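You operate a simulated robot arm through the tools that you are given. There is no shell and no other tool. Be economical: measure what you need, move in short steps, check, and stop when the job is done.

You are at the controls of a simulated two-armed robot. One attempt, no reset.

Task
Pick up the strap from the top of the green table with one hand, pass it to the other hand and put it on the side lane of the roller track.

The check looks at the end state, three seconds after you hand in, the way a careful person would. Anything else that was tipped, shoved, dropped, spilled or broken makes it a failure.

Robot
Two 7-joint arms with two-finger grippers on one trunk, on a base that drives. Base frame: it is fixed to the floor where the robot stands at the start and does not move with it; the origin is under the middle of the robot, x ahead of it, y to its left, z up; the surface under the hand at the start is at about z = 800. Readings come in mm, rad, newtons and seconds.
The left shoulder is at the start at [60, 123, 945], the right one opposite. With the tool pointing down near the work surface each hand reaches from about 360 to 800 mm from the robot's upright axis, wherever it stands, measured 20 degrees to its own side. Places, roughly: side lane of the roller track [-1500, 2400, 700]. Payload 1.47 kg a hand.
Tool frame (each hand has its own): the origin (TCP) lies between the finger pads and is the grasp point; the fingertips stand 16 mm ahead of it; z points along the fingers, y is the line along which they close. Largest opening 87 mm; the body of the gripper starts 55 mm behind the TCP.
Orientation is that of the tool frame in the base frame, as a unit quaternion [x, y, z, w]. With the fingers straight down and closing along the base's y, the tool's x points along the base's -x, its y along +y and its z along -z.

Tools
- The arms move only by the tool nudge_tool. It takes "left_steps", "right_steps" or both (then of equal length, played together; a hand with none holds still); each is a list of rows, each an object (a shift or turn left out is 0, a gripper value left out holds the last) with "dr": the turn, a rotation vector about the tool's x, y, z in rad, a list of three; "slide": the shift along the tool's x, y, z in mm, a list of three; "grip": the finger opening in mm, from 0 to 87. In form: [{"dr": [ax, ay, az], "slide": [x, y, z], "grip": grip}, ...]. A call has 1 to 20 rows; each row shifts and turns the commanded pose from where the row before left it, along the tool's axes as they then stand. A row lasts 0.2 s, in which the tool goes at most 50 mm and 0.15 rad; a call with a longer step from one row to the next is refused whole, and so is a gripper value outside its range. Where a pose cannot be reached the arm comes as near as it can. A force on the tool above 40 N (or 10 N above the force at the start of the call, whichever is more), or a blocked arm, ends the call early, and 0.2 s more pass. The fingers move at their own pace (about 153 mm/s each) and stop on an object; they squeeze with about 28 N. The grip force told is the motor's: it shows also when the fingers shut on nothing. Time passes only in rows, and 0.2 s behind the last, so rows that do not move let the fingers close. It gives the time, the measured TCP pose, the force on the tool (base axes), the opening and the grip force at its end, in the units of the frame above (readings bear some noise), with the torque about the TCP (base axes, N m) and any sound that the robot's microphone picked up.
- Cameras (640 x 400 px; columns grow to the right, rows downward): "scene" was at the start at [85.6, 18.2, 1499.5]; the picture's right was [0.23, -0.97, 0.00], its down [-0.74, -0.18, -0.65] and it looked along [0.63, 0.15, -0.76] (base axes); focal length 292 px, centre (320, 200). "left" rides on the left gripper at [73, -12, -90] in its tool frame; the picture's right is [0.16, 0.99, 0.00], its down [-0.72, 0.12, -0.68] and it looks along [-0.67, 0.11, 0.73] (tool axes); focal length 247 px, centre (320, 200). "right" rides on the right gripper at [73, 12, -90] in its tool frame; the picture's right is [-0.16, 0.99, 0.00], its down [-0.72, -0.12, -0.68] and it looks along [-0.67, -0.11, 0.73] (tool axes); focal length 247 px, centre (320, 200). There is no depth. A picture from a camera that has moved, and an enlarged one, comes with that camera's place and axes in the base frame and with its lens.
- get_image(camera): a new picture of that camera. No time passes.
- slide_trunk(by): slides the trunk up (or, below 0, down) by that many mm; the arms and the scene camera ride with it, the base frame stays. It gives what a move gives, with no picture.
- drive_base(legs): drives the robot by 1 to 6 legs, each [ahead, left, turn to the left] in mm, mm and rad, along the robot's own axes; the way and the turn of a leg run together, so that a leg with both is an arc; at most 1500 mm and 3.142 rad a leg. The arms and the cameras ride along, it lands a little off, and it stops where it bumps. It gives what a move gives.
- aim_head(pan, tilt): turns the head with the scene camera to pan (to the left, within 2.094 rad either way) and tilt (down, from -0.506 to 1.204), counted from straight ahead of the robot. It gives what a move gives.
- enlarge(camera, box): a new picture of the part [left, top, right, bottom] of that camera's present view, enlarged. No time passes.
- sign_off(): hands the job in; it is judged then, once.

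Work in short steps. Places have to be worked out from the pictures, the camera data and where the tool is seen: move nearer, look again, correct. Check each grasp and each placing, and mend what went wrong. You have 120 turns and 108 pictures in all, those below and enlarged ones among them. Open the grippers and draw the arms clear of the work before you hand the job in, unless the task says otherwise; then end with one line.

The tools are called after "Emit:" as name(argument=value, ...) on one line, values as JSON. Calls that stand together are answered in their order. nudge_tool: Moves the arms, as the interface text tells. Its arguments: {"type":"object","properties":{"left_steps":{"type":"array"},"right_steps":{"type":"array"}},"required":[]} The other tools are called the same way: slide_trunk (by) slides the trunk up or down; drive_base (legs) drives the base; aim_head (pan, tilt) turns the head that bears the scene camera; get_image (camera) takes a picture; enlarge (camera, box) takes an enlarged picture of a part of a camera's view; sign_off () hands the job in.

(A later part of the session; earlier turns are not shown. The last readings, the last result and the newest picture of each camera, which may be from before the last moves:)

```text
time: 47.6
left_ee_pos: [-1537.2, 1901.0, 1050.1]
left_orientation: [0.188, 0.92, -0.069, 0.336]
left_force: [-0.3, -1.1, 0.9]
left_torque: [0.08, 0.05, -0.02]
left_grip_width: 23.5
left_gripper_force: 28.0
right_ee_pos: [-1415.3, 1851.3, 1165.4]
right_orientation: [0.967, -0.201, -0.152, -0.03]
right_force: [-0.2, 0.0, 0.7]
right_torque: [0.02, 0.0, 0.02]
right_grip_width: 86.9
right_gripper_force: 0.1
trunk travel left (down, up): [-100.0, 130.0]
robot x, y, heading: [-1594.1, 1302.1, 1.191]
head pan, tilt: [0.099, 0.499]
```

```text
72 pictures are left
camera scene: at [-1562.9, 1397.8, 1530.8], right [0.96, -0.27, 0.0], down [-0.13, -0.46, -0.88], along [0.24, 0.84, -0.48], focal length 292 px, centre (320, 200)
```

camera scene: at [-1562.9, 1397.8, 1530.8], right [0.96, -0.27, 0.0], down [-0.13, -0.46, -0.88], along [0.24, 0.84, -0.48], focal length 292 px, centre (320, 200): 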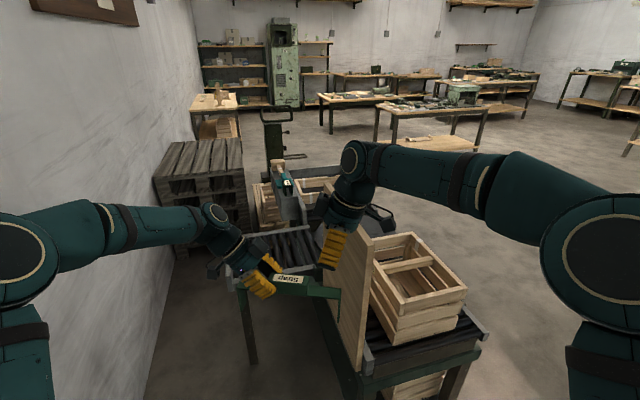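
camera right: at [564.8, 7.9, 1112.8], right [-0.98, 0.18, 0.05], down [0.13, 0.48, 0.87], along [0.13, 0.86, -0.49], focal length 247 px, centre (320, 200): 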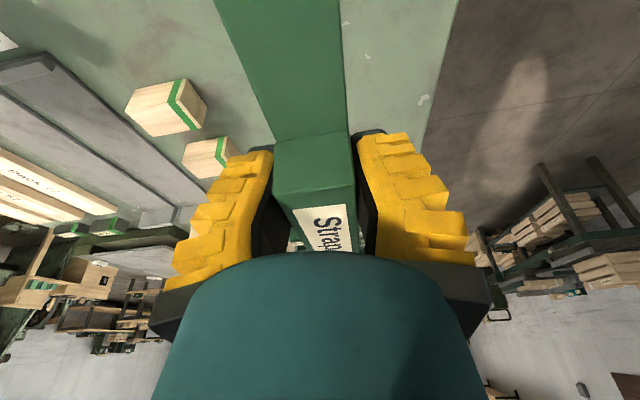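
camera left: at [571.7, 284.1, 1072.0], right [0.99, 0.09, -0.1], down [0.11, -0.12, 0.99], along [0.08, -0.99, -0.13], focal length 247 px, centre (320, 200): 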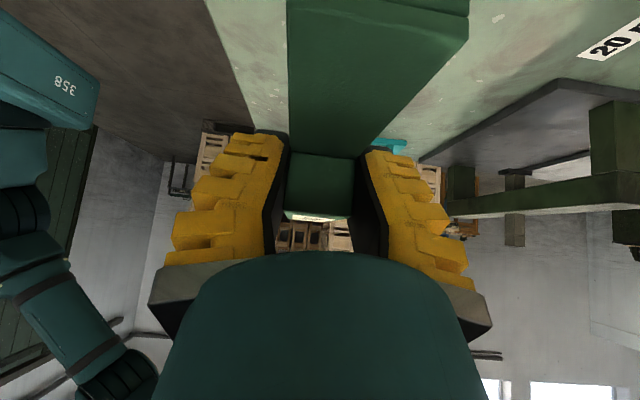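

The right hand is near the sign board, so I turn the robot left by 0.35 rad to face along the wall and look again.

Emit:
drive_base(legs=[[0, 0, 0.35]])

Emit:
aim_head(pan=-0.1, tilt=0.6)

Emit:
get_image(camera="scene")

Emit:
get_image(camera="right")

Emit:
enlarge(camera="scene", box=[200, 130, 440, 290])

```text
time: 49.1
left_ee_pos: [-1746.5, 1883.1, 1050.7]
left_orientation: [0.026, 0.939, -0.009, 0.342]
left_force: [-0.4, -0.7, 0.2]
left_torque: [-0.04, 0.04, -0.01]
left_grip_width: 23.3
left_gripper_force: 27.9
right_ee_pos: [-1614.3, 1877.6, 1165.1]
right_orientation: [0.987, -0.03, -0.155, -0.004]
right_force: [-0.5, 1.1, -0.1]
right_torque: [0.02, 0.02, -0.03]
right_grip_width: 86.9
right_gripper_force: 0.1
trunk travel left (down, up): [-100.0, 130.0]
robot x, y, heading: [-1586.6, 1299.5, 1.545]
head pan, tilt: [0.099, 0.499]
```

```text
time: 49.8
left_ee_pos: [-1745.5, 1883.9, 1051.1]
left_orientation: [0.025, 0.939, -0.009, 0.343]
left_force: [0.6, 0.0, -0.4]
left_torque: [0.0, 0.09, -0.02]
left_grip_width: 23.5
left_gripper_force: 27.7
right_ee_pos: [-1613.7, 1879.5, 1164.2]
right_orientation: [0.988, -0.03, -0.154, -0.002]
right_force: [-0.3, 0.9, -0.3]
right_torque: [0.01, 0.0, -0.02]
right_grip_width: 87.0
right_gripper_force: 0.0
trunk travel left (down, up): [-100.0, 130.0]
robot x, y, heading: [-1594.3, 1306.0, 1.543]
head pan, tilt: [-0.099, 0.6]
```

```text
71 pictures are left
camera scene: at [-1580.0, 1398.6, 1521.7], right [0.99, -0.12, 0.0], down [-0.07, -0.56, -0.83], along [0.1, 0.82, -0.56], focal length 292 px, centre (320, 200)
```

scene: 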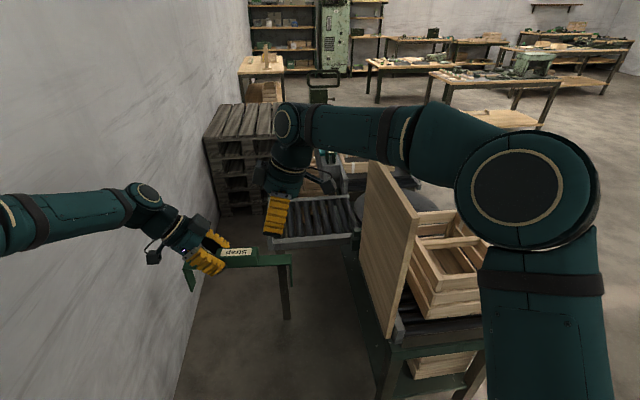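

```text
70 pictures are left
camera right: at [-1517.1, 1859.3, 1227.2], right [-0.21, -0.98, 0.05], down [-0.47, 0.15, 0.87], along [-0.86, 0.16, -0.49], focal length 247 px, centre (320, 200)
```

right: 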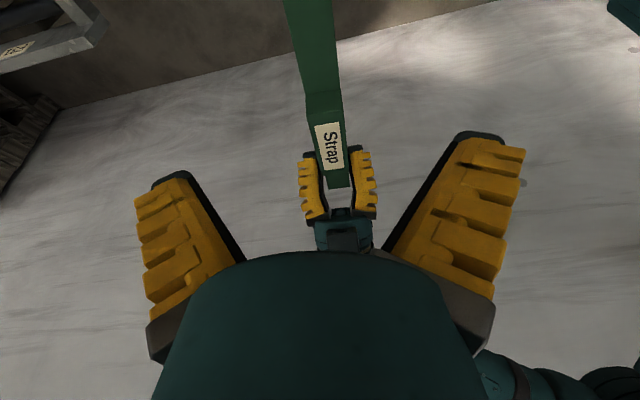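

```text
2.50 times, centred on (320, 210) of scene
camera zoom: at [-1580.0, 1398.6, 1521.7], right [0.99, -0.12, 0.0], down [-0.07, -0.56, -0.83], along [0.1, 0.82, -0.56], focal length 729 px, centre (320, 175)
```

zoom: 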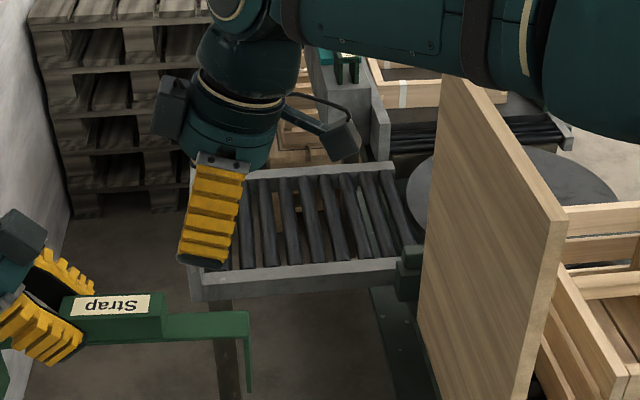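

Now the side lane is clear: rollers running across between a near rail (y≈2310) and far rail (y≈2600), x≈−1690 to −1330. The main table's corner is near x≈−1380, so I shift left toward the wall, turn slightly right and move ahead for a closer look.

Emit:
drive_base(legs=[[0, 170, 0], [0, 0, -0.3], [310, 105, 0]])

Emit:
aim_head(pan=-0.05, tilt=0.8)

Emit:
get_image(camera="scene")

Emit:
aim_head(pan=-0.8, tilt=1.1)

Emit:
get_image(camera="scene")

```text
time: 54.7
left_ee_pos: [-1736.2, 2235.3, 1051.8]
left_orientation: [0.166, 0.925, -0.061, 0.337]
left_force: [-0.9, 0.2, -1.3]
left_torque: [0.03, 0.05, -0.02]
left_grip_width: 23.5
left_gripper_force: 28.3
right_ee_pos: [-1610.4, 2191.6, 1164.1]
right_orientation: [0.972, -0.178, -0.153, -0.027]
right_force: [0.0, 0.4, -0.2]
right_torque: [-0.03, 0.0, 0.0]
right_grip_width: 87.0
right_gripper_force: 0.0
trunk travel left (down, up): [-100.0, 130.0]
robot x, y, heading: [-1758.4, 1630.1, 1.244]
head pan, tilt: [-0.099, 0.6]
```

```text
time: 55.4
left_ee_pos: [-1735.5, 2234.0, 1051.2]
left_orientation: [0.165, 0.925, -0.06, 0.338]
left_force: [0.5, -0.2, 0.4]
left_torque: [0.05, 0.03, 0.02]
left_grip_width: 23.6
left_gripper_force: 28.0
right_ee_pos: [-1611.7, 2189.3, 1164.9]
right_orientation: [0.972, -0.178, -0.153, -0.026]
right_force: [0.3, -0.3, -0.2]
right_torque: [0.0, 0.02, -0.01]
right_grip_width: 87.1
right_gripper_force: 0.0
trunk travel left (down, up): [-100.0, 130.0]
robot x, y, heading: [-1759.9, 1630.6, 1.247]
head pan, tilt: [-0.051, 0.799]
```

```text
68 pictures are left
camera scene: at [-1727.7, 1716.7, 1504.9], right [0.93, -0.37, 0.0], down [-0.26, -0.67, -0.7], along [0.26, 0.65, -0.72], focal length 292 px, centre (320, 200)
```

scene: 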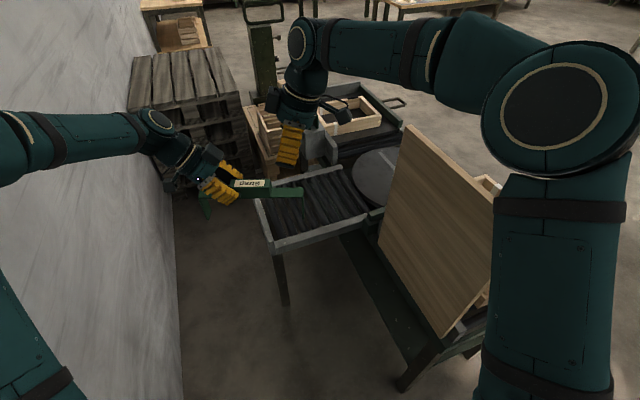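

```text
time: 56.5
left_ee_pos: [-1735.7, 2234.4, 1052.6]
left_orientation: [0.165, 0.925, -0.06, 0.338]
left_force: [-0.4, 1.1, -1.1]
left_torque: [0.01, 0.04, 0.02]
left_grip_width: 23.7
left_gripper_force: 28.0
right_ee_pos: [-1611.5, 2188.8, 1164.9]
right_orientation: [0.972, -0.178, -0.152, -0.026]
right_force: [0.0, -0.3, -0.1]
right_torque: [0.01, 0.0, 0.0]
right_grip_width: 86.8
right_gripper_force: 0.1
trunk travel left (down, up): [-100.0, 130.0]
robot x, y, heading: [-1761.6, 1631.7, 1.246]
head pan, tilt: [-0.799, 1.1]
```

```text
67 pictures are left
camera scene: at [-1700.4, 1669.2, 1483.1], right [0.43, -0.9, 0.0], down [-0.8, -0.38, -0.45], along [0.41, 0.2, -0.89], focal length 292 px, centre (320, 200)
```

scene: 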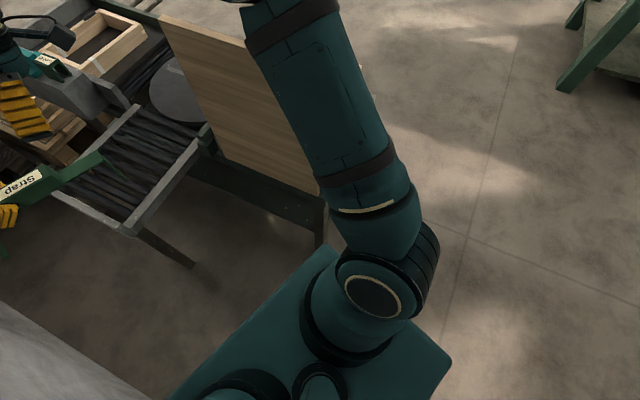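

The base's front-right corner is close to the main table's leg, so I first turn left to lie parallel with the wall, then creep ahead 190 mm.

Emit:
drive_base(legs=[[0, 0, 0.32]])

Emit:
get_image(camera="scene")

Emit:
aim_head(pan=0.9, tilt=1.1)

Emit:
get_image(camera="scene")

```text
time: 57.9
left_ee_pos: [-1924.3, 2212.1, 1051.1]
left_orientation: [0.016, 0.94, -0.006, 0.341]
left_force: [-0.5, 0.8, -0.8]
left_torque: [0.04, 0.03, 0.0]
left_grip_width: 23.6
left_gripper_force: 28.5
right_ee_pos: [-1792.1, 2210.9, 1163.7]
right_orientation: [0.987, -0.019, -0.157, -0.001]
right_force: [0.0, -0.5, 0.3]
right_torque: [-0.01, -0.01, -0.02]
right_grip_width: 86.9
right_gripper_force: 0.1
trunk travel left (down, up): [-100.0, 130.0]
robot x, y, heading: [-1758.9, 1632.1, 1.561]
head pan, tilt: [-0.799, 1.1]
```

```text
66 pictures are left
camera scene: at [-1710.8, 1688.4, 1482.7], right [0.69, -0.72, 0.0], down [-0.64, -0.62, -0.45], along [0.32, 0.31, -0.89], focal length 292 px, centre (320, 200)
```

scene: 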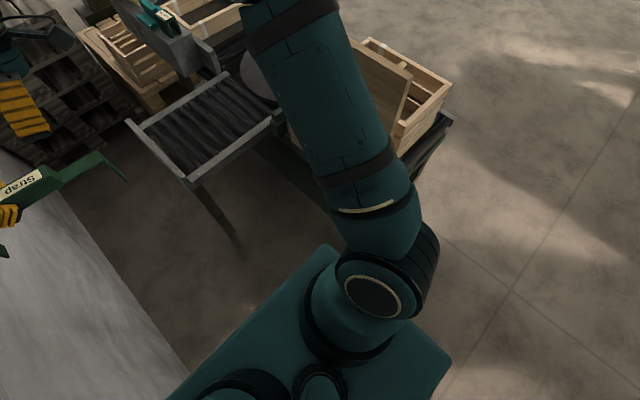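

```text
time: 59.7
left_ee_pos: [-1923.3, 2213.5, 1050.1]
left_orientation: [0.016, 0.94, -0.006, 0.342]
left_force: [-0.3, 0.3, 0.4]
left_torque: [0.0, 0.06, 0.0]
left_grip_width: 23.6
left_gripper_force: 27.9
right_ee_pos: [-1790.4, 2210.0, 1164.1]
right_orientation: [0.987, -0.02, -0.157, 0.0]
right_force: [-0.2, -0.2, 0.4]
right_torque: [0.0, 0.0, -0.01]
right_grip_width: 87.2
right_gripper_force: 0.0
trunk travel left (down, up): [-100.0, 130.0]
robot x, y, heading: [-1761.0, 1632.4, 1.566]
head pan, tilt: [0.901, 1.1]
```

```text
65 pictures are left
camera scene: at [-1805.6, 1683.9, 1483.1], right [0.63, 0.78, 0.0], down [0.69, -0.56, -0.46], along [-0.36, 0.28, -0.89], focal length 292 px, centre (320, 200)
```

scene: 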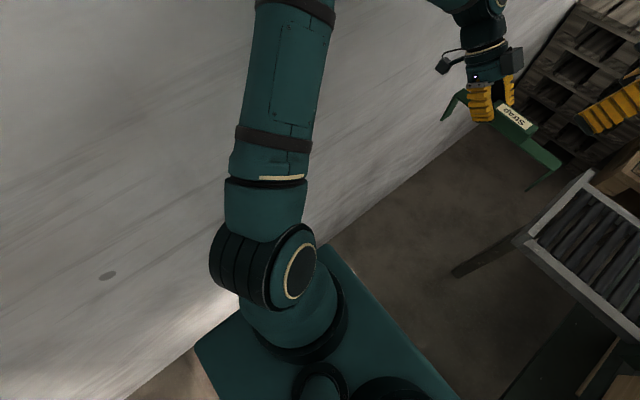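

There is room on both sides. Now I tuck the right arm away to the right and turn the left hand by 1.6 rad so the strap points across the lane (between rollers), with its long part ahead.

Emit:
nudge_tool(left_steps=[{"dr": [-0.0966, 0, -0.1148]}, {"dr": [-0.0966, 0, -0.1148]}, {"dr": [-0.0966, 0, -0.1148]}, {"dr": [-0.0966, 0, -0.1148]}, {"dr": [-0.0966, 0, -0.1148]}, {"dr": [-0.0966, 0, -0.1148]}, {"dr": [-0.0966, 0, -0.1148]}, {"dr": [-0.0966, 0, -0.1148]}, {"dr": [-0.0966, 0, -0.1148]}, {"dr": [-0.0966, 0, -0.1148]}, {"dr": [-0.0676, 0, -0.0803]}, {}], right_steps=[{"slide": [33.1, 20, -20.7]}, {"slide": [33.1, 20, -20.7]}, {"slide": [33.1, 20, -20.7]}, {"slide": [33.1, 20, -20.7]}, {"slide": [33.1, 20, -20.7]}, {"slide": [33.1, 20, -20.7]}, {"slide": [33.1, 20, -20.7]}, {"slide": [33.1, 20, -20.7]}, {"slide": [33.1, 20, -20.7]}, {}, {}, {}])

Emit:
aim_head(pan=-0.15, tilt=0.8)

Emit:
get_image(camera="scene")

Emit:
get_image(camera="left")

```text
time: 62.3
left_ee_pos: [-1925.9, 2211.7, 1051.5]
left_orientation: [0.666, -0.663, -0.241, -0.242]
left_force: [-0.1, 0.2, -0.2]
left_torque: [-0.08, -0.01, -0.03]
left_grip_width: 23.6
left_gripper_force: 28.3
right_ee_pos: [-1460.2, 2016.0, 1252.0]
right_orientation: [0.988, -0.02, -0.154, -0.002]
right_force: [1.0, -0.3, -0.1]
right_torque: [0.01, -0.02, -0.03]
right_grip_width: 87.1
right_gripper_force: 0.0
trunk travel left (down, up): [-100.0, 130.0]
robot x, y, heading: [-1759.6, 1632.8, 1.566]
head pan, tilt: [0.901, 1.1]
```

```text
time: 63.6
left_ee_pos: [-1925.3, 2211.1, 1051.0]
left_orientation: [-0.664, 0.665, 0.242, 0.243]
left_force: [0.2, 0.0, -0.5]
left_torque: [-0.07, 0.0, -0.01]
left_grip_width: 23.6
left_gripper_force: 28.1
right_ee_pos: [-1460.8, 2016.2, 1251.2]
right_orientation: [0.988, -0.019, -0.155, 0.0]
right_force: [-0.2, 0.4, 0.5]
right_torque: [0.01, 0.02, 0.01]
right_grip_width: 86.7
right_gripper_force: 0.2
trunk travel left (down, up): [-100.0, 130.0]
robot x, y, heading: [-1760.0, 1627.0, 1.57]
head pan, tilt: [-0.15, 0.799]
```

```text
64 pictures are left
camera scene: at [-1748.0, 1722.2, 1504.8], right [0.99, -0.15, 0.0], down [-0.11, -0.71, -0.7], along [0.11, 0.69, -0.72], focal length 292 px, centre (320, 200)
```

scene: 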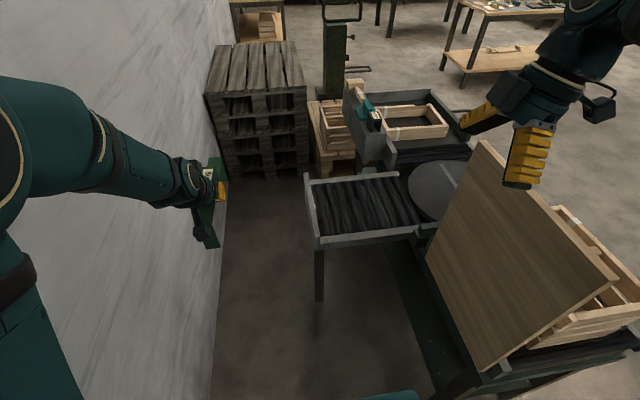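

```text
63 pictures are left
camera left: at [-1913.2, 2098.2, 1072.5], right [-0.99, -0.12, -0.1], down [-0.12, 0.12, 0.99], along [-0.11, 0.99, -0.13], focal length 247 px, centre (320, 200)
```

left: 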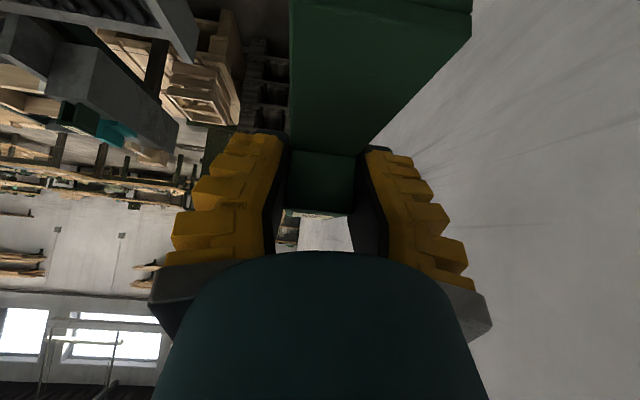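

The lane is now well visible; I enlarge it to measure rails and rollers.

Emit:
enlarge(camera="scene", box=[295, 155, 439, 245])

```text
4.44 times, centred on (367, 200) of scene
camera zoom: at [-1748.0, 1722.2, 1504.8], right [0.99, -0.15, 0.0], down [-0.11, -0.71, -0.7], along [0.11, 0.69, -0.72], focal length 1296 px, centre (111, 200)
```

zoom: 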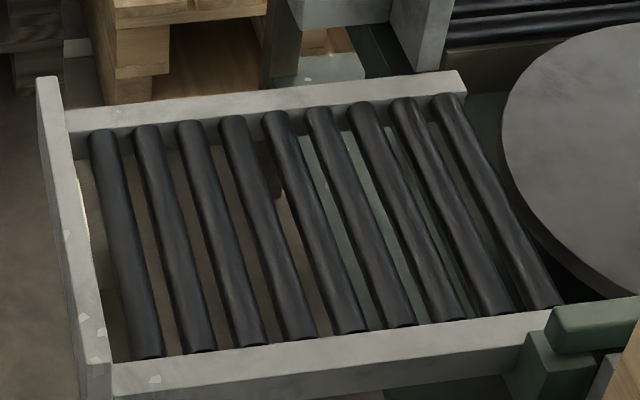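

Rollers have ~39 mm pitch with ~15 mm gaps, and the clear width between rails is about 255–260 mm versus the strap's ~240 mm. I creep ahead 100 mm and then re-check clearances.

Emit:
drive_base(legs=[[100, 0, 0]])

Emit:
aim_head(pan=-0.6, tilt=1.1)

Emit:
get_image(camera="scene")

```text
time: 64.7
left_ee_pos: [-1925.6, 2310.3, 1051.1]
left_orientation: [-0.664, 0.665, 0.241, 0.243]
left_force: [0.3, -0.3, 0.1]
left_torque: [-0.04, 0.0, 0.04]
left_grip_width: 23.5
left_gripper_force: 28.3
right_ee_pos: [-1459.2, 2116.0, 1251.4]
right_orientation: [0.988, -0.019, -0.154, -0.001]
right_force: [0.1, 0.9, 0.2]
right_torque: [-0.06, -0.01, -0.01]
right_grip_width: 87.1
right_gripper_force: 0.0
trunk travel left (down, up): [-100.0, 130.0]
robot x, y, heading: [-1761.9, 1730.1, 1.562]
head pan, tilt: [-0.15, 0.799]
```

```text
time: 65.6
left_ee_pos: [-1925.8, 2309.3, 1050.4]
left_orientation: [-0.664, 0.665, 0.241, 0.243]
left_force: [0.0, -0.2, 0.6]
left_torque: [-0.07, -0.02, 0.02]
left_grip_width: 23.9
left_gripper_force: 28.0
right_ee_pos: [-1459.3, 2114.7, 1251.8]
right_orientation: [0.988, -0.02, -0.155, -0.001]
right_force: [1.1, -1.0, -0.5]
right_torque: [-0.03, 0.04, -0.02]
right_grip_width: 87.1
right_gripper_force: 0.1
trunk travel left (down, up): [-100.0, 130.0]
robot x, y, heading: [-1758.9, 1731.0, 1.567]
head pan, tilt: [-0.6, 1.1]
```

```text
61 pictures are left
camera scene: at [-1723.9, 1793.6, 1483.1], right [0.82, -0.57, 0.0], down [-0.51, -0.73, -0.45], along [0.26, 0.37, -0.89], focal length 292 px, centre (320, 200)
```

scene: 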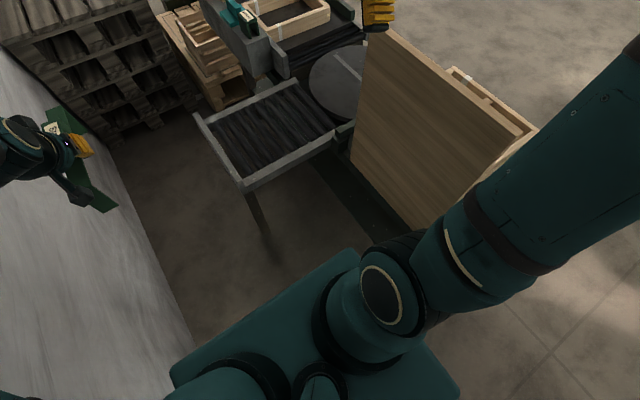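

Clearances are about 80 mm on each side, and the floor ahead is clear. I creep forward another 90 mm.

Emit:
drive_base(legs=[[90, 0, 0]])

Emit:
aim_head(pan=-0.3, tilt=0.9)

Emit:
get_image(camera="scene")

```text
time: 66.7
left_ee_pos: [-1925.2, 2399.6, 1050.6]
left_orientation: [-0.664, 0.665, 0.241, 0.242]
left_force: [-0.1, 0.7, -1.0]
left_torque: [-0.05, 0.0, 0.0]
left_grip_width: 23.4
left_gripper_force: 28.1
right_ee_pos: [-1459.6, 2204.0, 1252.2]
right_orientation: [0.988, -0.02, -0.154, -0.001]
right_force: [0.0, 0.3, -0.8]
right_torque: [-0.03, 0.05, 0.01]
right_grip_width: 87.1
right_gripper_force: 0.0
trunk travel left (down, up): [-100.0, 130.0]
robot x, y, heading: [-1758.2, 1819.4, 1.561]
head pan, tilt: [-0.6, 1.1]
```

```text
time: 67.5
left_ee_pos: [-1925.5, 2398.4, 1052.7]
left_orientation: [-0.664, 0.664, 0.242, 0.242]
left_force: [-0.1, -0.3, 0.1]
left_torque: [-0.1, 0.03, 0.01]
left_grip_width: 23.9
left_gripper_force: 28.2
right_ee_pos: [-1459.0, 2203.6, 1251.5]
right_orientation: [0.988, -0.019, -0.154, -0.002]
right_force: [0.3, -0.1, -0.1]
right_torque: [-0.03, -0.03, -0.02]
right_grip_width: 87.0
right_gripper_force: 0.1
trunk travel left (down, up): [-100.0, 130.0]
robot x, y, heading: [-1759.8, 1817.2, 1.567]
head pan, tilt: [-0.3, 0.901]
```

```text
60 pictures are left
camera scene: at [-1736.4, 1902.2, 1496.9], right [0.95, -0.3, 0.0], down [-0.24, -0.75, -0.62], along [0.19, 0.59, -0.78], focal length 292 px, centre (320, 200)
```

scene: 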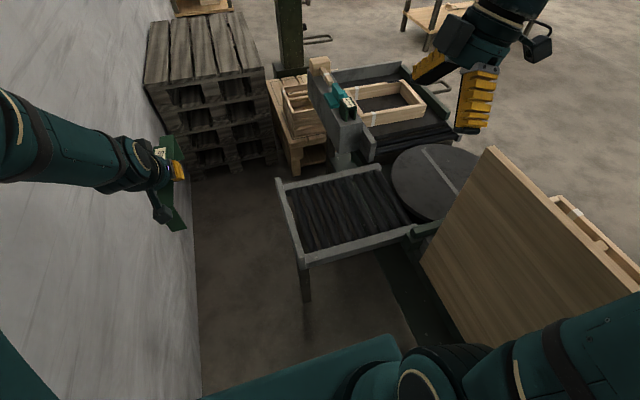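

The view is good. I tuck the right hand further back and carry the strap sideways over the lane at its present height.

Emit:
nudge_tool(right_steps=[{"slide": [8.3, 37.5, -15.7]}, {"slide": [8.3, 37.5, -15.7]}, {"slide": [8.3, 37.5, -15.7]}, {"slide": [8.3, 37.5, -15.7]}, {}, {}, {}, {}, {}], left_steps=[{"slide": [0, -45.6, 0]}, {"slide": [0, -45.6, 0]}, {"slide": [0, -45.6, 0]}, {"slide": [0, -45.6, 0]}, {"slide": [0, -45.6, 0]}, {"slide": [0, -45.6, 0]}, {"slide": [0, -45.6, 0]}, {"slide": [0, -45.6, 0]}, {}])

Emit:
get_image(camera="scene")

Emit:
get_image(camera="left")

```text
time: 69.5
left_ee_pos: [-1561.2, 2400.0, 1052.2]
left_orientation: [0.665, -0.664, -0.242, -0.242]
left_force: [0.0, 0.2, 0.2]
left_torque: [-0.09, -0.01, -0.01]
left_grip_width: 23.4
left_gripper_force: 27.2
right_ee_pos: [-1414.1, 2051.1, 1302.2]
right_orientation: [0.988, -0.019, -0.155, -0.002]
right_force: [-0.2, 0.0, -0.3]
right_torque: [-0.04, 0.0, -0.02]
right_grip_width: 87.0
right_gripper_force: 0.1
trunk travel left (down, up): [-100.0, 130.0]
robot x, y, heading: [-1760.5, 1819.8, 1.568]
head pan, tilt: [-0.3, 0.901]
```

```text
59 pictures are left
camera scene: at [-1737.2, 1902.5, 1496.9], right [0.95, -0.3, 0.0], down [-0.24, -0.75, -0.62], along [0.19, 0.59, -0.78], focal length 292 px, centre (320, 200)
```

scene: 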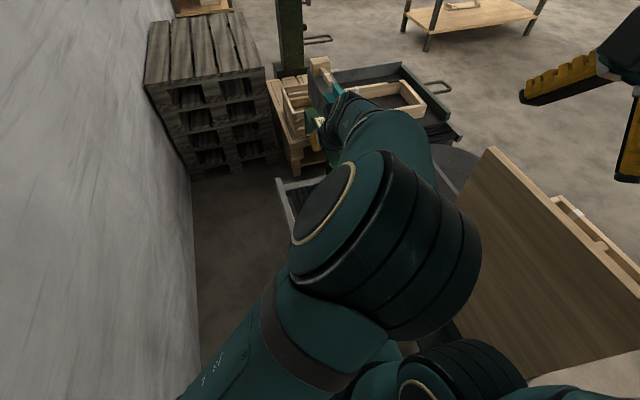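

```text
58 pictures are left
camera left: at [-1547.1, 2285.8, 1074.5], right [-0.99, -0.12, -0.1], down [-0.12, 0.12, 0.99], along [-0.11, 0.99, -0.13], focal length 247 px, centre (320, 200)
```

left: 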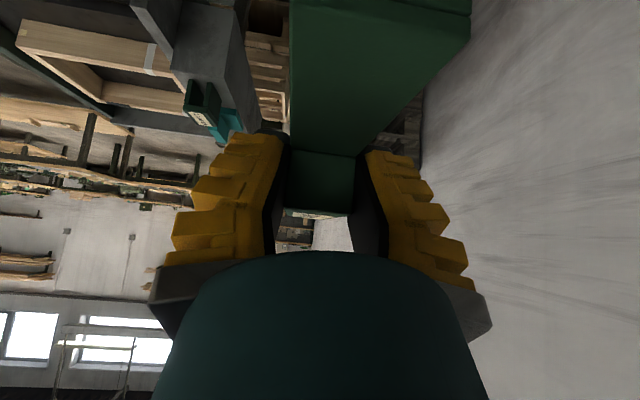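

My left elbow now hides the lane from the head camera, so I use the right hand's camera as a side view: move the right hand forward, beyond the sign, to the right of the lane.

Emit:
nudge_tool(right_steps=[{"slide": [7.9, -42.4, -2.4]}, {"slide": [7.9, -42.4, -2.4]}, {"slide": [7.9, -42.4, -2.4]}, {"slide": [7.9, -42.4, -2.4]}, {"slide": [7.9, -42.4, -2.4]}, {"slide": [7.9, -42.4, -2.4]}, {"slide": [7.9, -42.4, -2.4]}, {"slide": [7.9, -42.4, -2.4]}, {"slide": [7.9, -42.4, -2.4]}, {"dr": [0, 0.15, 0]}, {"dr": [0, 0.15, 0]}, {}])

Emit:
get_image(camera="right")

Emit:
get_image(camera="scene")

```text
time: 72.1
left_ee_pos: [-1558.1, 2400.3, 1052.8]
left_orientation: [-0.664, 0.665, 0.241, 0.242]
left_force: [0.6, -0.5, -0.6]
left_torque: [-0.03, -0.01, 0.02]
left_grip_width: 23.7
left_gripper_force: 28.5
right_ee_pos: [-1337.3, 2378.3, 1299.5]
right_orientation: [1.0, -0.021, -0.005, 0.002]
right_force: [0.7, 0.3, 0.2]
right_torque: [-0.02, -0.01, 0.02]
right_grip_width: 87.1
right_gripper_force: 0.1
right hand out of reach, approached as far as the arm can: row 8, 9
trunk travel left (down, up): [-100.0, 130.0]
robot x, y, heading: [-1760.4, 1819.0, 1.562]
head pan, tilt: [-0.3, 0.901]
```

```text
57 pictures are left
camera right: at [-1263.0, 2362.1, 1386.7], right [-0.2, -0.98, 0.0], down [-0.71, 0.15, 0.69], along [-0.67, 0.13, -0.73], focal length 247 px, centre (320, 200)
```

right: 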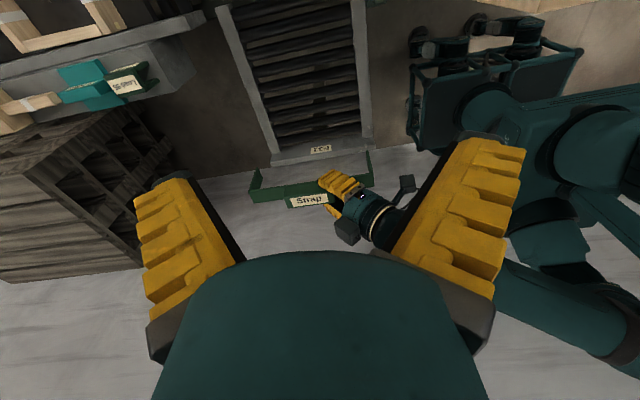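

```text
56 pictures are left
camera scene: at [-1736.0, 1902.7, 1496.9], right [0.95, -0.3, 0.0], down [-0.24, -0.75, -0.62], along [0.19, 0.59, -0.78], focal length 292 px, centre (320, 200)
```

scene: 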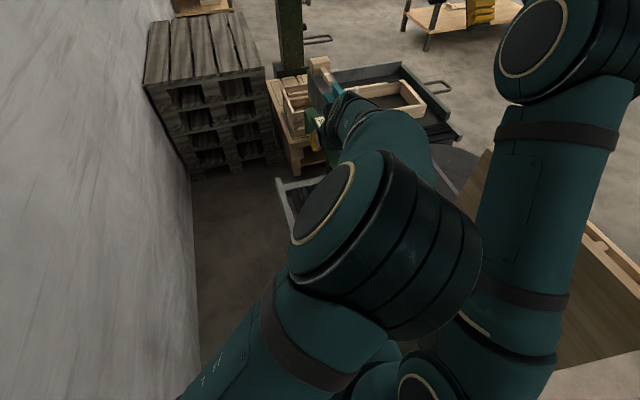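

This is a great view: strap and lane together. I enlarge it.

Emit:
enlarge(camera="right", box=[200, 0, 440, 220])

```text
1.82 times, centred on (320, 110) of right
camera zoom: at [-1263.0, 2362.1, 1386.7], right [-0.2, -0.98, 0.0], down [-0.71, 0.15, 0.69], along [-0.67, 0.13, -0.73], focal length 449 px, centre (320, 364)
```

zoom: 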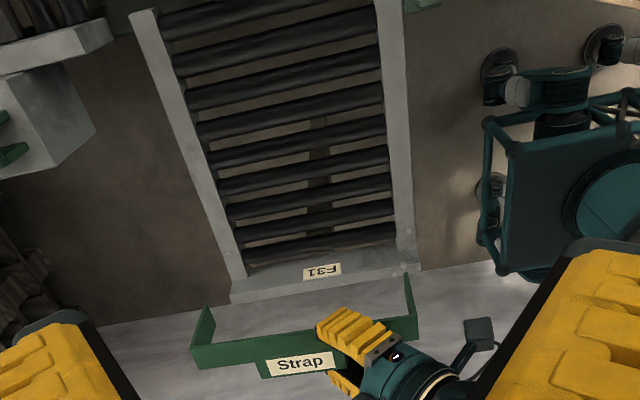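

By this view the strap (y≈2317–2564) is centred between the rails (y≈2308–2573), parallel to the rollers, and near a roller gap at x≈−1561. I descend 170 mm and check again.

Emit:
nudge_tool(left_steps=[{"slide": [27.4, 0, 32.5]}, {"slide": [27.4, 0, 32.5]}, {"slide": [27.4, 0, 32.5]}, {"slide": [27.4, 0, 32.5]}, {}])

Emit:
enlarge(camera="right", box=[200, 0, 440, 220])

Emit:
get_image(camera="left")

```text
time: 73.3
left_ee_pos: [-1558.7, 2398.2, 881.5]
left_orientation: [-0.664, 0.665, 0.241, 0.243]
left_force: [-0.2, -0.1, 0.1]
left_torque: [-0.04, -0.01, -0.01]
left_grip_width: 23.8
left_gripper_force: 27.7
right_ee_pos: [-1338.3, 2377.4, 1298.4]
right_orientation: [1.0, -0.02, -0.006, 0.001]
right_force: [0.4, 0.8, -0.3]
right_torque: [-0.02, 0.05, -0.03]
right_grip_width: 86.8
right_gripper_force: 0.0
trunk travel left (down, up): [-100.0, 130.0]
robot x, y, heading: [-1762.4, 1821.2, 1.569]
head pan, tilt: [-0.3, 0.901]
```

```text
1.82 times, centred on (320, 110) of right
camera zoom: at [-1263.6, 2361.6, 1387.1], right [-0.2, -0.98, 0.0], down [-0.71, 0.15, 0.69], along [-0.67, 0.13, -0.73], focal length 449 px, centre (320, 364)
```

zoom: 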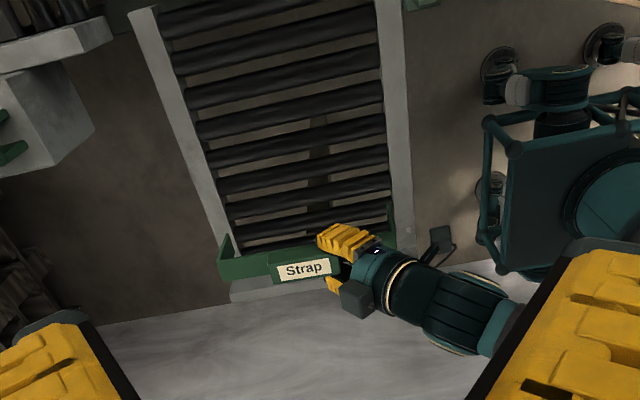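

```text
53 pictures are left
camera left: at [-1546.8, 2285.1, 902.6], right [-0.99, -0.12, -0.1], down [-0.12, 0.12, 0.99], along [-0.11, 0.99, -0.13], focal length 247 px, centre (320, 200)
```

left: 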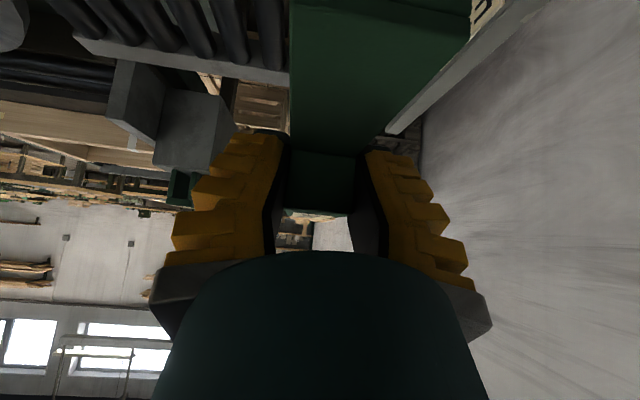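

Strap is closer. I enlarge more to compare the leg feet with rails and rollers.

Emit:
enlarge(camera="right", box=[300, 80, 440, 170])

```text
4.44 times, centred on (370, 125) of right
camera zoom: at [-1263.6, 2361.6, 1387.1], right [-0.2, -0.98, 0.0], down [-0.71, 0.15, 0.69], along [-0.67, 0.13, -0.73], focal length 1098 px, centre (98, 533)
```

zoom: 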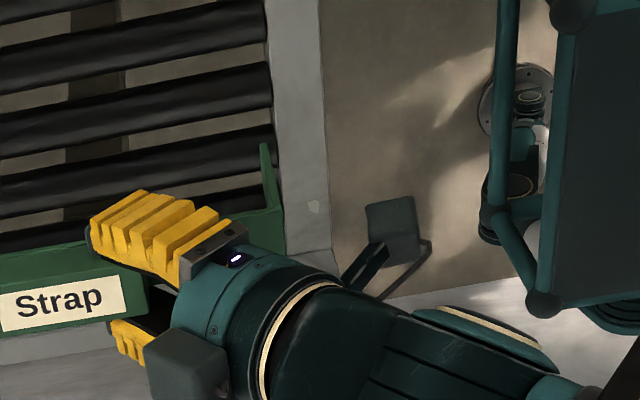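

The near foot looks about 10 mm inside the near rail. I check the far end.

Emit:
enlarge(camera="right", box=[235, 70, 375, 160])

```text
4.44 times, centred on (305, 115) of right
camera zoom: at [-1263.6, 2361.6, 1387.1], right [-0.2, -0.98, 0.0], down [-0.71, 0.15, 0.69], along [-0.67, 0.13, -0.73], focal length 1098 px, centre (387, 578)
```

zoom: 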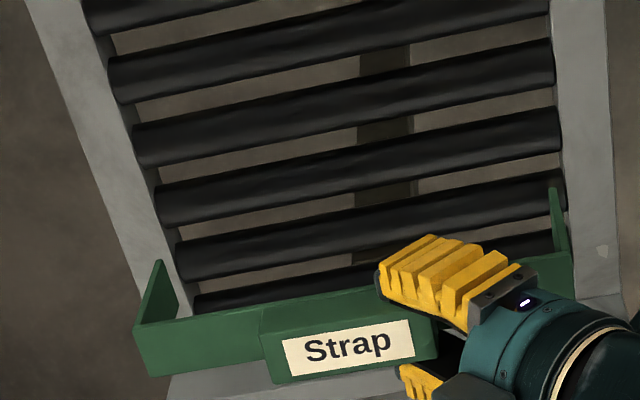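

By consistent measurement the strap spans y≈2317–2550 against rails 2307–2573 and sits over a roller gap. I shift 6 mm ahead and lower 45 mm, watching forces.

Emit:
nudge_tool(left_steps=[{"slide": [-4.6, 0, 3.9]}, {"slide": [14.5, 0, 17.2]}, {"slide": [14.5, 0, 17.2]}, {}])

Emit:
enlarge(camera="right", box=[235, 60, 375, 150])

```text
time: 74.3
left_ee_pos: [-1559.9, 2404.0, 835.5]
left_orientation: [-0.664, 0.665, 0.241, 0.243]
left_force: [-0.2, 1.0, -0.2]
left_torque: [-0.04, 0.01, 0.01]
left_grip_width: 23.9
left_gripper_force: 28.1
right_ee_pos: [-1337.1, 2377.2, 1297.3]
right_orientation: [1.0, -0.02, -0.006, 0.001]
right_force: [0.9, -0.6, -0.5]
right_torque: [0.02, 0.03, 0.01]
right_grip_width: 87.1
right_gripper_force: 0.0
trunk travel left (down, up): [-100.0, 130.0]
robot x, y, heading: [-1759.6, 1820.3, 1.565]
head pan, tilt: [-0.3, 0.901]
```

```text
4.44 times, centred on (305, 105) of right
camera zoom: at [-1263.5, 2361.7, 1387.0], right [-0.2, -0.98, 0.0], down [-0.71, 0.15, 0.69], along [-0.67, 0.13, -0.73], focal length 1098 px, centre (387, 622)
```

zoom: 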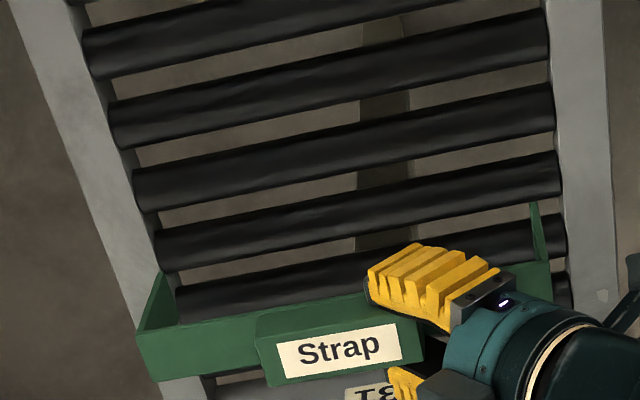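

Recomputed, the rails' inner faces lie at y≈2304 and 2563, while the strap now spans 2324–2561, so I shift it back 9 mm. In x it sits right over the gap at −1561.

Emit:
nudge_tool(left_steps=[{"slide": [6.9, 0, -5.8]}, {"slide": [3.9, 0, 4.6]}, {}])

Emit:
enlarge(camera="right", box=[235, 80, 305, 150])

Emit:
enlarge(camera="right", box=[320, 80, 390, 150])

```text
time: 75.1
left_ee_pos: [-1561.1, 2394.5, 830.4]
left_orientation: [-0.664, 0.665, 0.241, 0.243]
left_force: [0.0, -0.1, 0.1]
left_torque: [-0.04, 0.02, 0.0]
left_grip_width: 23.8
left_gripper_force: 28.5
right_ee_pos: [-1337.5, 2377.9, 1298.6]
right_orientation: [1.0, -0.02, -0.005, 0.0]
right_force: [-0.2, 0.1, 0.6]
right_torque: [-0.02, 0.02, 0.04]
right_grip_width: 87.0
right_gripper_force: 0.1
trunk travel left (down, up): [-100.0, 130.0]
robot x, y, heading: [-1756.7, 1820.9, 1.562]
head pan, tilt: [-0.3, 0.901]
```

```text
5.71 times, centred on (270, 115) of right
camera zoom: at [-1263.5, 2361.6, 1387.0], right [-0.2, -0.98, 0.0], down [-0.71, 0.15, 0.69], along [-0.67, 0.13, -0.73], focal length 1411 px, centre (606, 686)
```

zoom: 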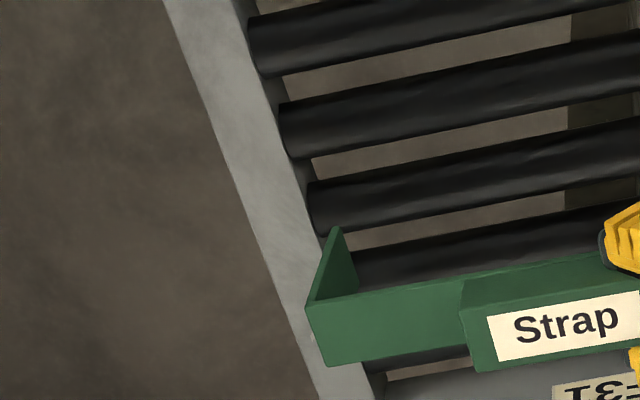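

```text
5.71 times, centred on (355, 115) of right
camera zoom: at [-1263.5, 2361.6, 1387.0], right [-0.2, -0.98, 0.0], down [-0.71, 0.15, 0.69], along [-0.67, 0.13, -0.73], focal length 1411 px, centre (120, 686)
```

zoom: 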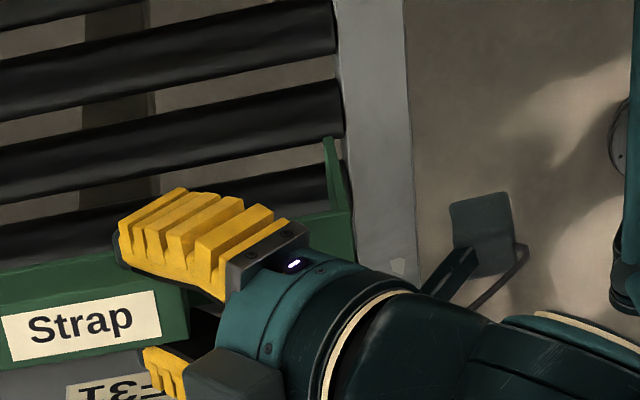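

Gaps are now about 7–8 mm at both ends. I lower in small steps, watching the force.

Emit:
nudge_tool(left_steps=[{"slide": [1.3, 0, 1.5]}, {"slide": [1.3, 0, 1.5]}, {"slide": [1.3, 0, 1.5]}, {}])

Emit:
nudge_tool(left_steps=[{"slide": [1.3, 0, 1.5]}, {"slide": [1.3, 0, 1.5]}, {}])

Emit:
enlarge(camera="right", box=[235, 80, 305, 150])

```text
time: 76.1
left_ee_pos: [-1559.5, 2395.1, 824.0]
left_orientation: [-0.664, 0.665, 0.241, 0.243]
left_force: [0.2, 0.0, -0.3]
left_torque: [-0.01, 0.05, 0.0]
left_grip_width: 23.7
left_gripper_force: 27.8
right_ee_pos: [-1337.6, 2378.0, 1298.2]
right_orientation: [1.0, -0.02, -0.006, 0.002]
right_force: [-0.5, 0.9, 0.5]
right_torque: [0.0, -0.05, -0.06]
right_grip_width: 86.9
right_gripper_force: 0.1
trunk travel left (down, up): [-100.0, 130.0]
robot x, y, heading: [-1757.3, 1819.3, 1.565]
head pan, tilt: [-0.3, 0.901]
```

```text
time: 76.9
left_ee_pos: [-1559.8, 2395.1, 819.6]
left_orientation: [0.664, -0.664, -0.242, -0.242]
left_force: [-0.3, -0.1, 0.1]
left_torque: [-0.05, 0.01, -0.02]
left_grip_width: 23.8
left_gripper_force: 27.9
right_ee_pos: [-1336.9, 2378.0, 1299.0]
right_orientation: [1.0, -0.02, -0.005, 0.001]
right_force: [-0.4, 0.2, -0.7]
right_torque: [0.02, 0.01, 0.01]
right_grip_width: 86.9
right_gripper_force: 0.1
trunk travel left (down, up): [-100.0, 130.0]
robot x, y, heading: [-1757.6, 1821.2, 1.561]
head pan, tilt: [-0.3, 0.901]
```

```text
5.71 times, centred on (270, 115) of right
camera zoom: at [-1263.4, 2361.8, 1386.9], right [-0.2, -0.98, 0.0], down [-0.71, 0.15, 0.69], along [-0.67, 0.13, -0.73], focal length 1411 px, centre (606, 686)
```

zoom: 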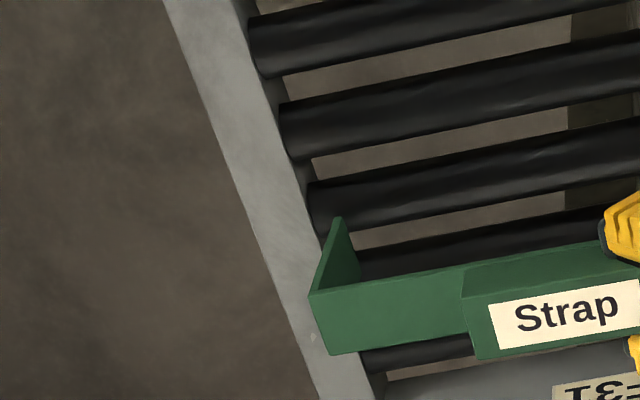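

No contact yet at TCP z 819.6. I continue lowering in small steps.

Emit:
nudge_tool(left_steps=[{"slide": [1.3, 0, 1.5]}, {"slide": [1.3, 0, 1.5]}, {"slide": [1.3, 0, 1.5]}, {}])

Emit:
nudge_tool(left_steps=[{"slide": [1.3, 0, 1.5]}, {"slide": [1.3, 0, 1.5]}, {}])

Emit:
enlarge(camera="right", box=[235, 70, 375, 150])

```text
time: 77.9
left_ee_pos: [-1558.4, 2393.7, 815.0]
left_orientation: [-0.664, 0.665, 0.241, 0.243]
left_force: [-0.1, -2.9, 5.6]
left_torque: [0.67, 0.02, 0.0]
left_grip_width: 25.2
left_gripper_force: 28.0
right_ee_pos: [-1337.3, 2376.5, 1299.6]
right_orientation: [1.0, -0.02, -0.005, 0.0]
right_force: [0.0, 0.3, -0.5]
right_torque: [0.04, -0.02, 0.03]
right_grip_width: 86.7
right_gripper_force: 0.1
trunk travel left (down, up): [-100.0, 130.0]
robot x, y, heading: [-1761.0, 1819.6, 1.56]
head pan, tilt: [-0.3, 0.901]
```

```text
time: 78.7
left_ee_pos: [-1560.2, 2395.4, 813.1]
left_orientation: [-0.664, 0.664, 0.242, 0.244]
left_force: [-1.5, -1.1, 18.4]
left_torque: [-0.05, 0.07, 0.01]
left_grip_width: 27.4
left_gripper_force: 28.2
right_ee_pos: [-1338.4, 2375.1, 1300.0]
right_orientation: [1.0, -0.021, -0.005, 0.001]
right_force: [0.7, 0.1, 0.5]
right_torque: [-0.03, 0.02, 0.01]
right_grip_width: 87.1
right_gripper_force: 0.1
trunk travel left (down, up): [-100.0, 130.0]
robot x, y, heading: [-1761.4, 1817.1, 1.566]
head pan, tilt: [-0.3, 0.901]
```

```text
4.57 times, centred on (305, 110) of right
camera zoom: at [-1264.2, 2360.1, 1388.1], right [-0.2, -0.98, 0.0], down [-0.71, 0.15, 0.69], along [-0.67, 0.13, -0.73], focal length 1129 px, centre (389, 611)
```

zoom: 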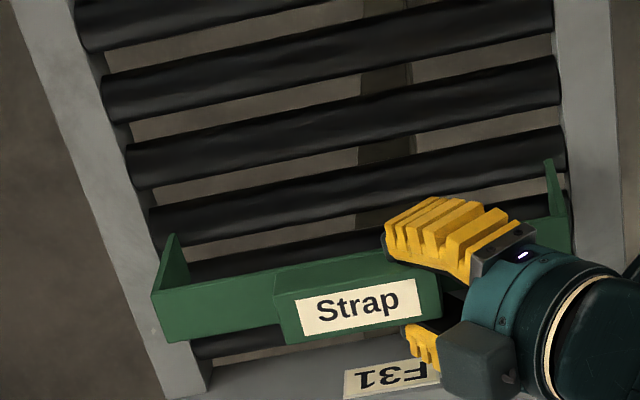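

Both feet are resting (18 N up, torque near zero). I back off about 1.5 mm and open the left gripper, then look.

Emit:
nudge_tool(left_steps=[{"slide": [-0.9, 0, -1.1]}, {}, {"grip": 45}, {}, {"grip": 87}, {}, {}])

Emit:
enlarge(camera="right", box=[235, 70, 375, 150])

```text
time: 80.3
left_ee_pos: [-1559.4, 2395.0, 811.1]
left_orientation: [0.665, -0.664, -0.241, -0.242]
left_force: [0.1, -0.2, 0.2]
left_torque: [0.01, 0.02, 0.01]
left_grip_width: 86.9
left_gripper_force: 0.1
right_ee_pos: [-1337.5, 2377.4, 1298.0]
right_orientation: [1.0, -0.019, -0.005, 0.002]
right_force: [-0.3, 0.3, 0.6]
right_torque: [0.0, 0.01, 0.0]
right_grip_width: 87.0
right_gripper_force: 0.0
trunk travel left (down, up): [-100.0, 130.0]
robot x, y, heading: [-1756.0, 1817.2, 1.566]
head pan, tilt: [-0.3, 0.901]
```

```text
4.57 times, centred on (305, 110) of right
camera zoom: at [-1263.5, 2361.7, 1387.0], right [-0.2, -0.98, 0.0], down [-0.71, 0.15, 0.69], along [-0.67, 0.13, -0.73], focal length 1129 px, centre (389, 611)
```

zoom: 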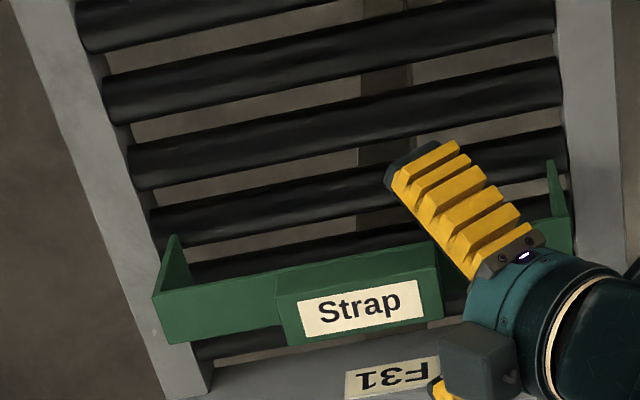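

The strap stands on its own, upright. I withdraw the left hand along its fingers, up and back.

Emit:
nudge_tool(left_steps=[{"slide": [0, 0, -10]}, {"slide": [0, 0, -20]}, {"slide": [0, 0, -30]}, {"slide": [0, 0, -40]}, {"slide": [-15, 0, -40]}, {"slide": [-25, 0, -35]}, {"slide": [-25, 0, -35]}, {}])

Emit:
get_image(camera="right")

Emit:
enlarge(camera="right", box=[235, 70, 375, 150])

Emit:
get_image(camera="left")

```text
time: 82.1
left_ee_pos: [-1575.1, 2320.5, 1006.1]
left_orientation: [0.674, -0.657, -0.245, -0.232]
left_force: [0.9, -0.6, 0.1]
left_torque: [-0.02, 0.0, 0.0]
left_grip_width: 86.8
left_gripper_force: 0.0
right_ee_pos: [-1337.1, 2378.1, 1298.5]
right_orientation: [1.0, -0.02, -0.005, 0.003]
right_force: [0.8, -0.7, 0.5]
right_torque: [-0.03, -0.01, 0.03]
right_grip_width: 87.0
right_gripper_force: 0.0
trunk travel left (down, up): [-100.0, 130.0]
robot x, y, heading: [-1761.6, 1820.3, 1.56]
head pan, tilt: [-0.3, 0.901]
```

```text
44 pictures are left
camera right: at [-1263.4, 2362.5, 1386.3], right [-0.2, -0.98, 0.01], down [-0.71, 0.15, 0.69], along [-0.68, 0.13, -0.73], focal length 247 px, centre (320, 200)
```

right: 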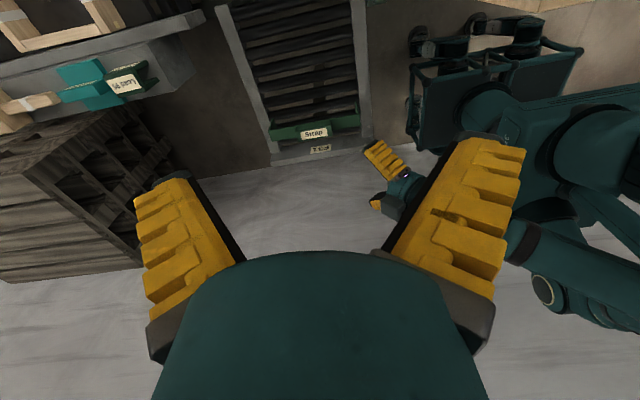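

```text
4.57 times, centred on (305, 110) of right
camera zoom: at [-1263.4, 2362.5, 1386.3], right [-0.2, -0.98, 0.01], down [-0.71, 0.15, 0.69], along [-0.68, 0.13, -0.73], focal length 1129 px, centre (389, 611)
```

zoom: 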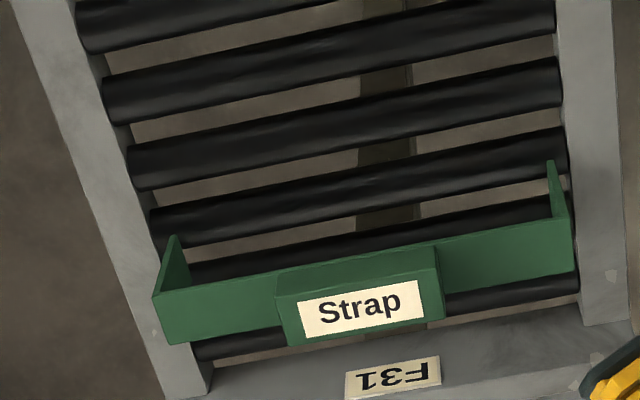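

```text
42 pictures are left
camera left: at [-1557.6, 2207.6, 1028.6], right [-0.98, -0.15, -0.09], down [-0.11, 0.12, 0.99], along [-0.14, 0.98, -0.14], focal length 247 px, centre (320, 200)
```

left: 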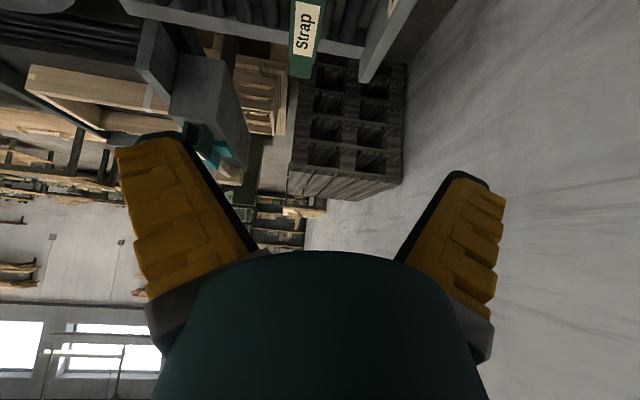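

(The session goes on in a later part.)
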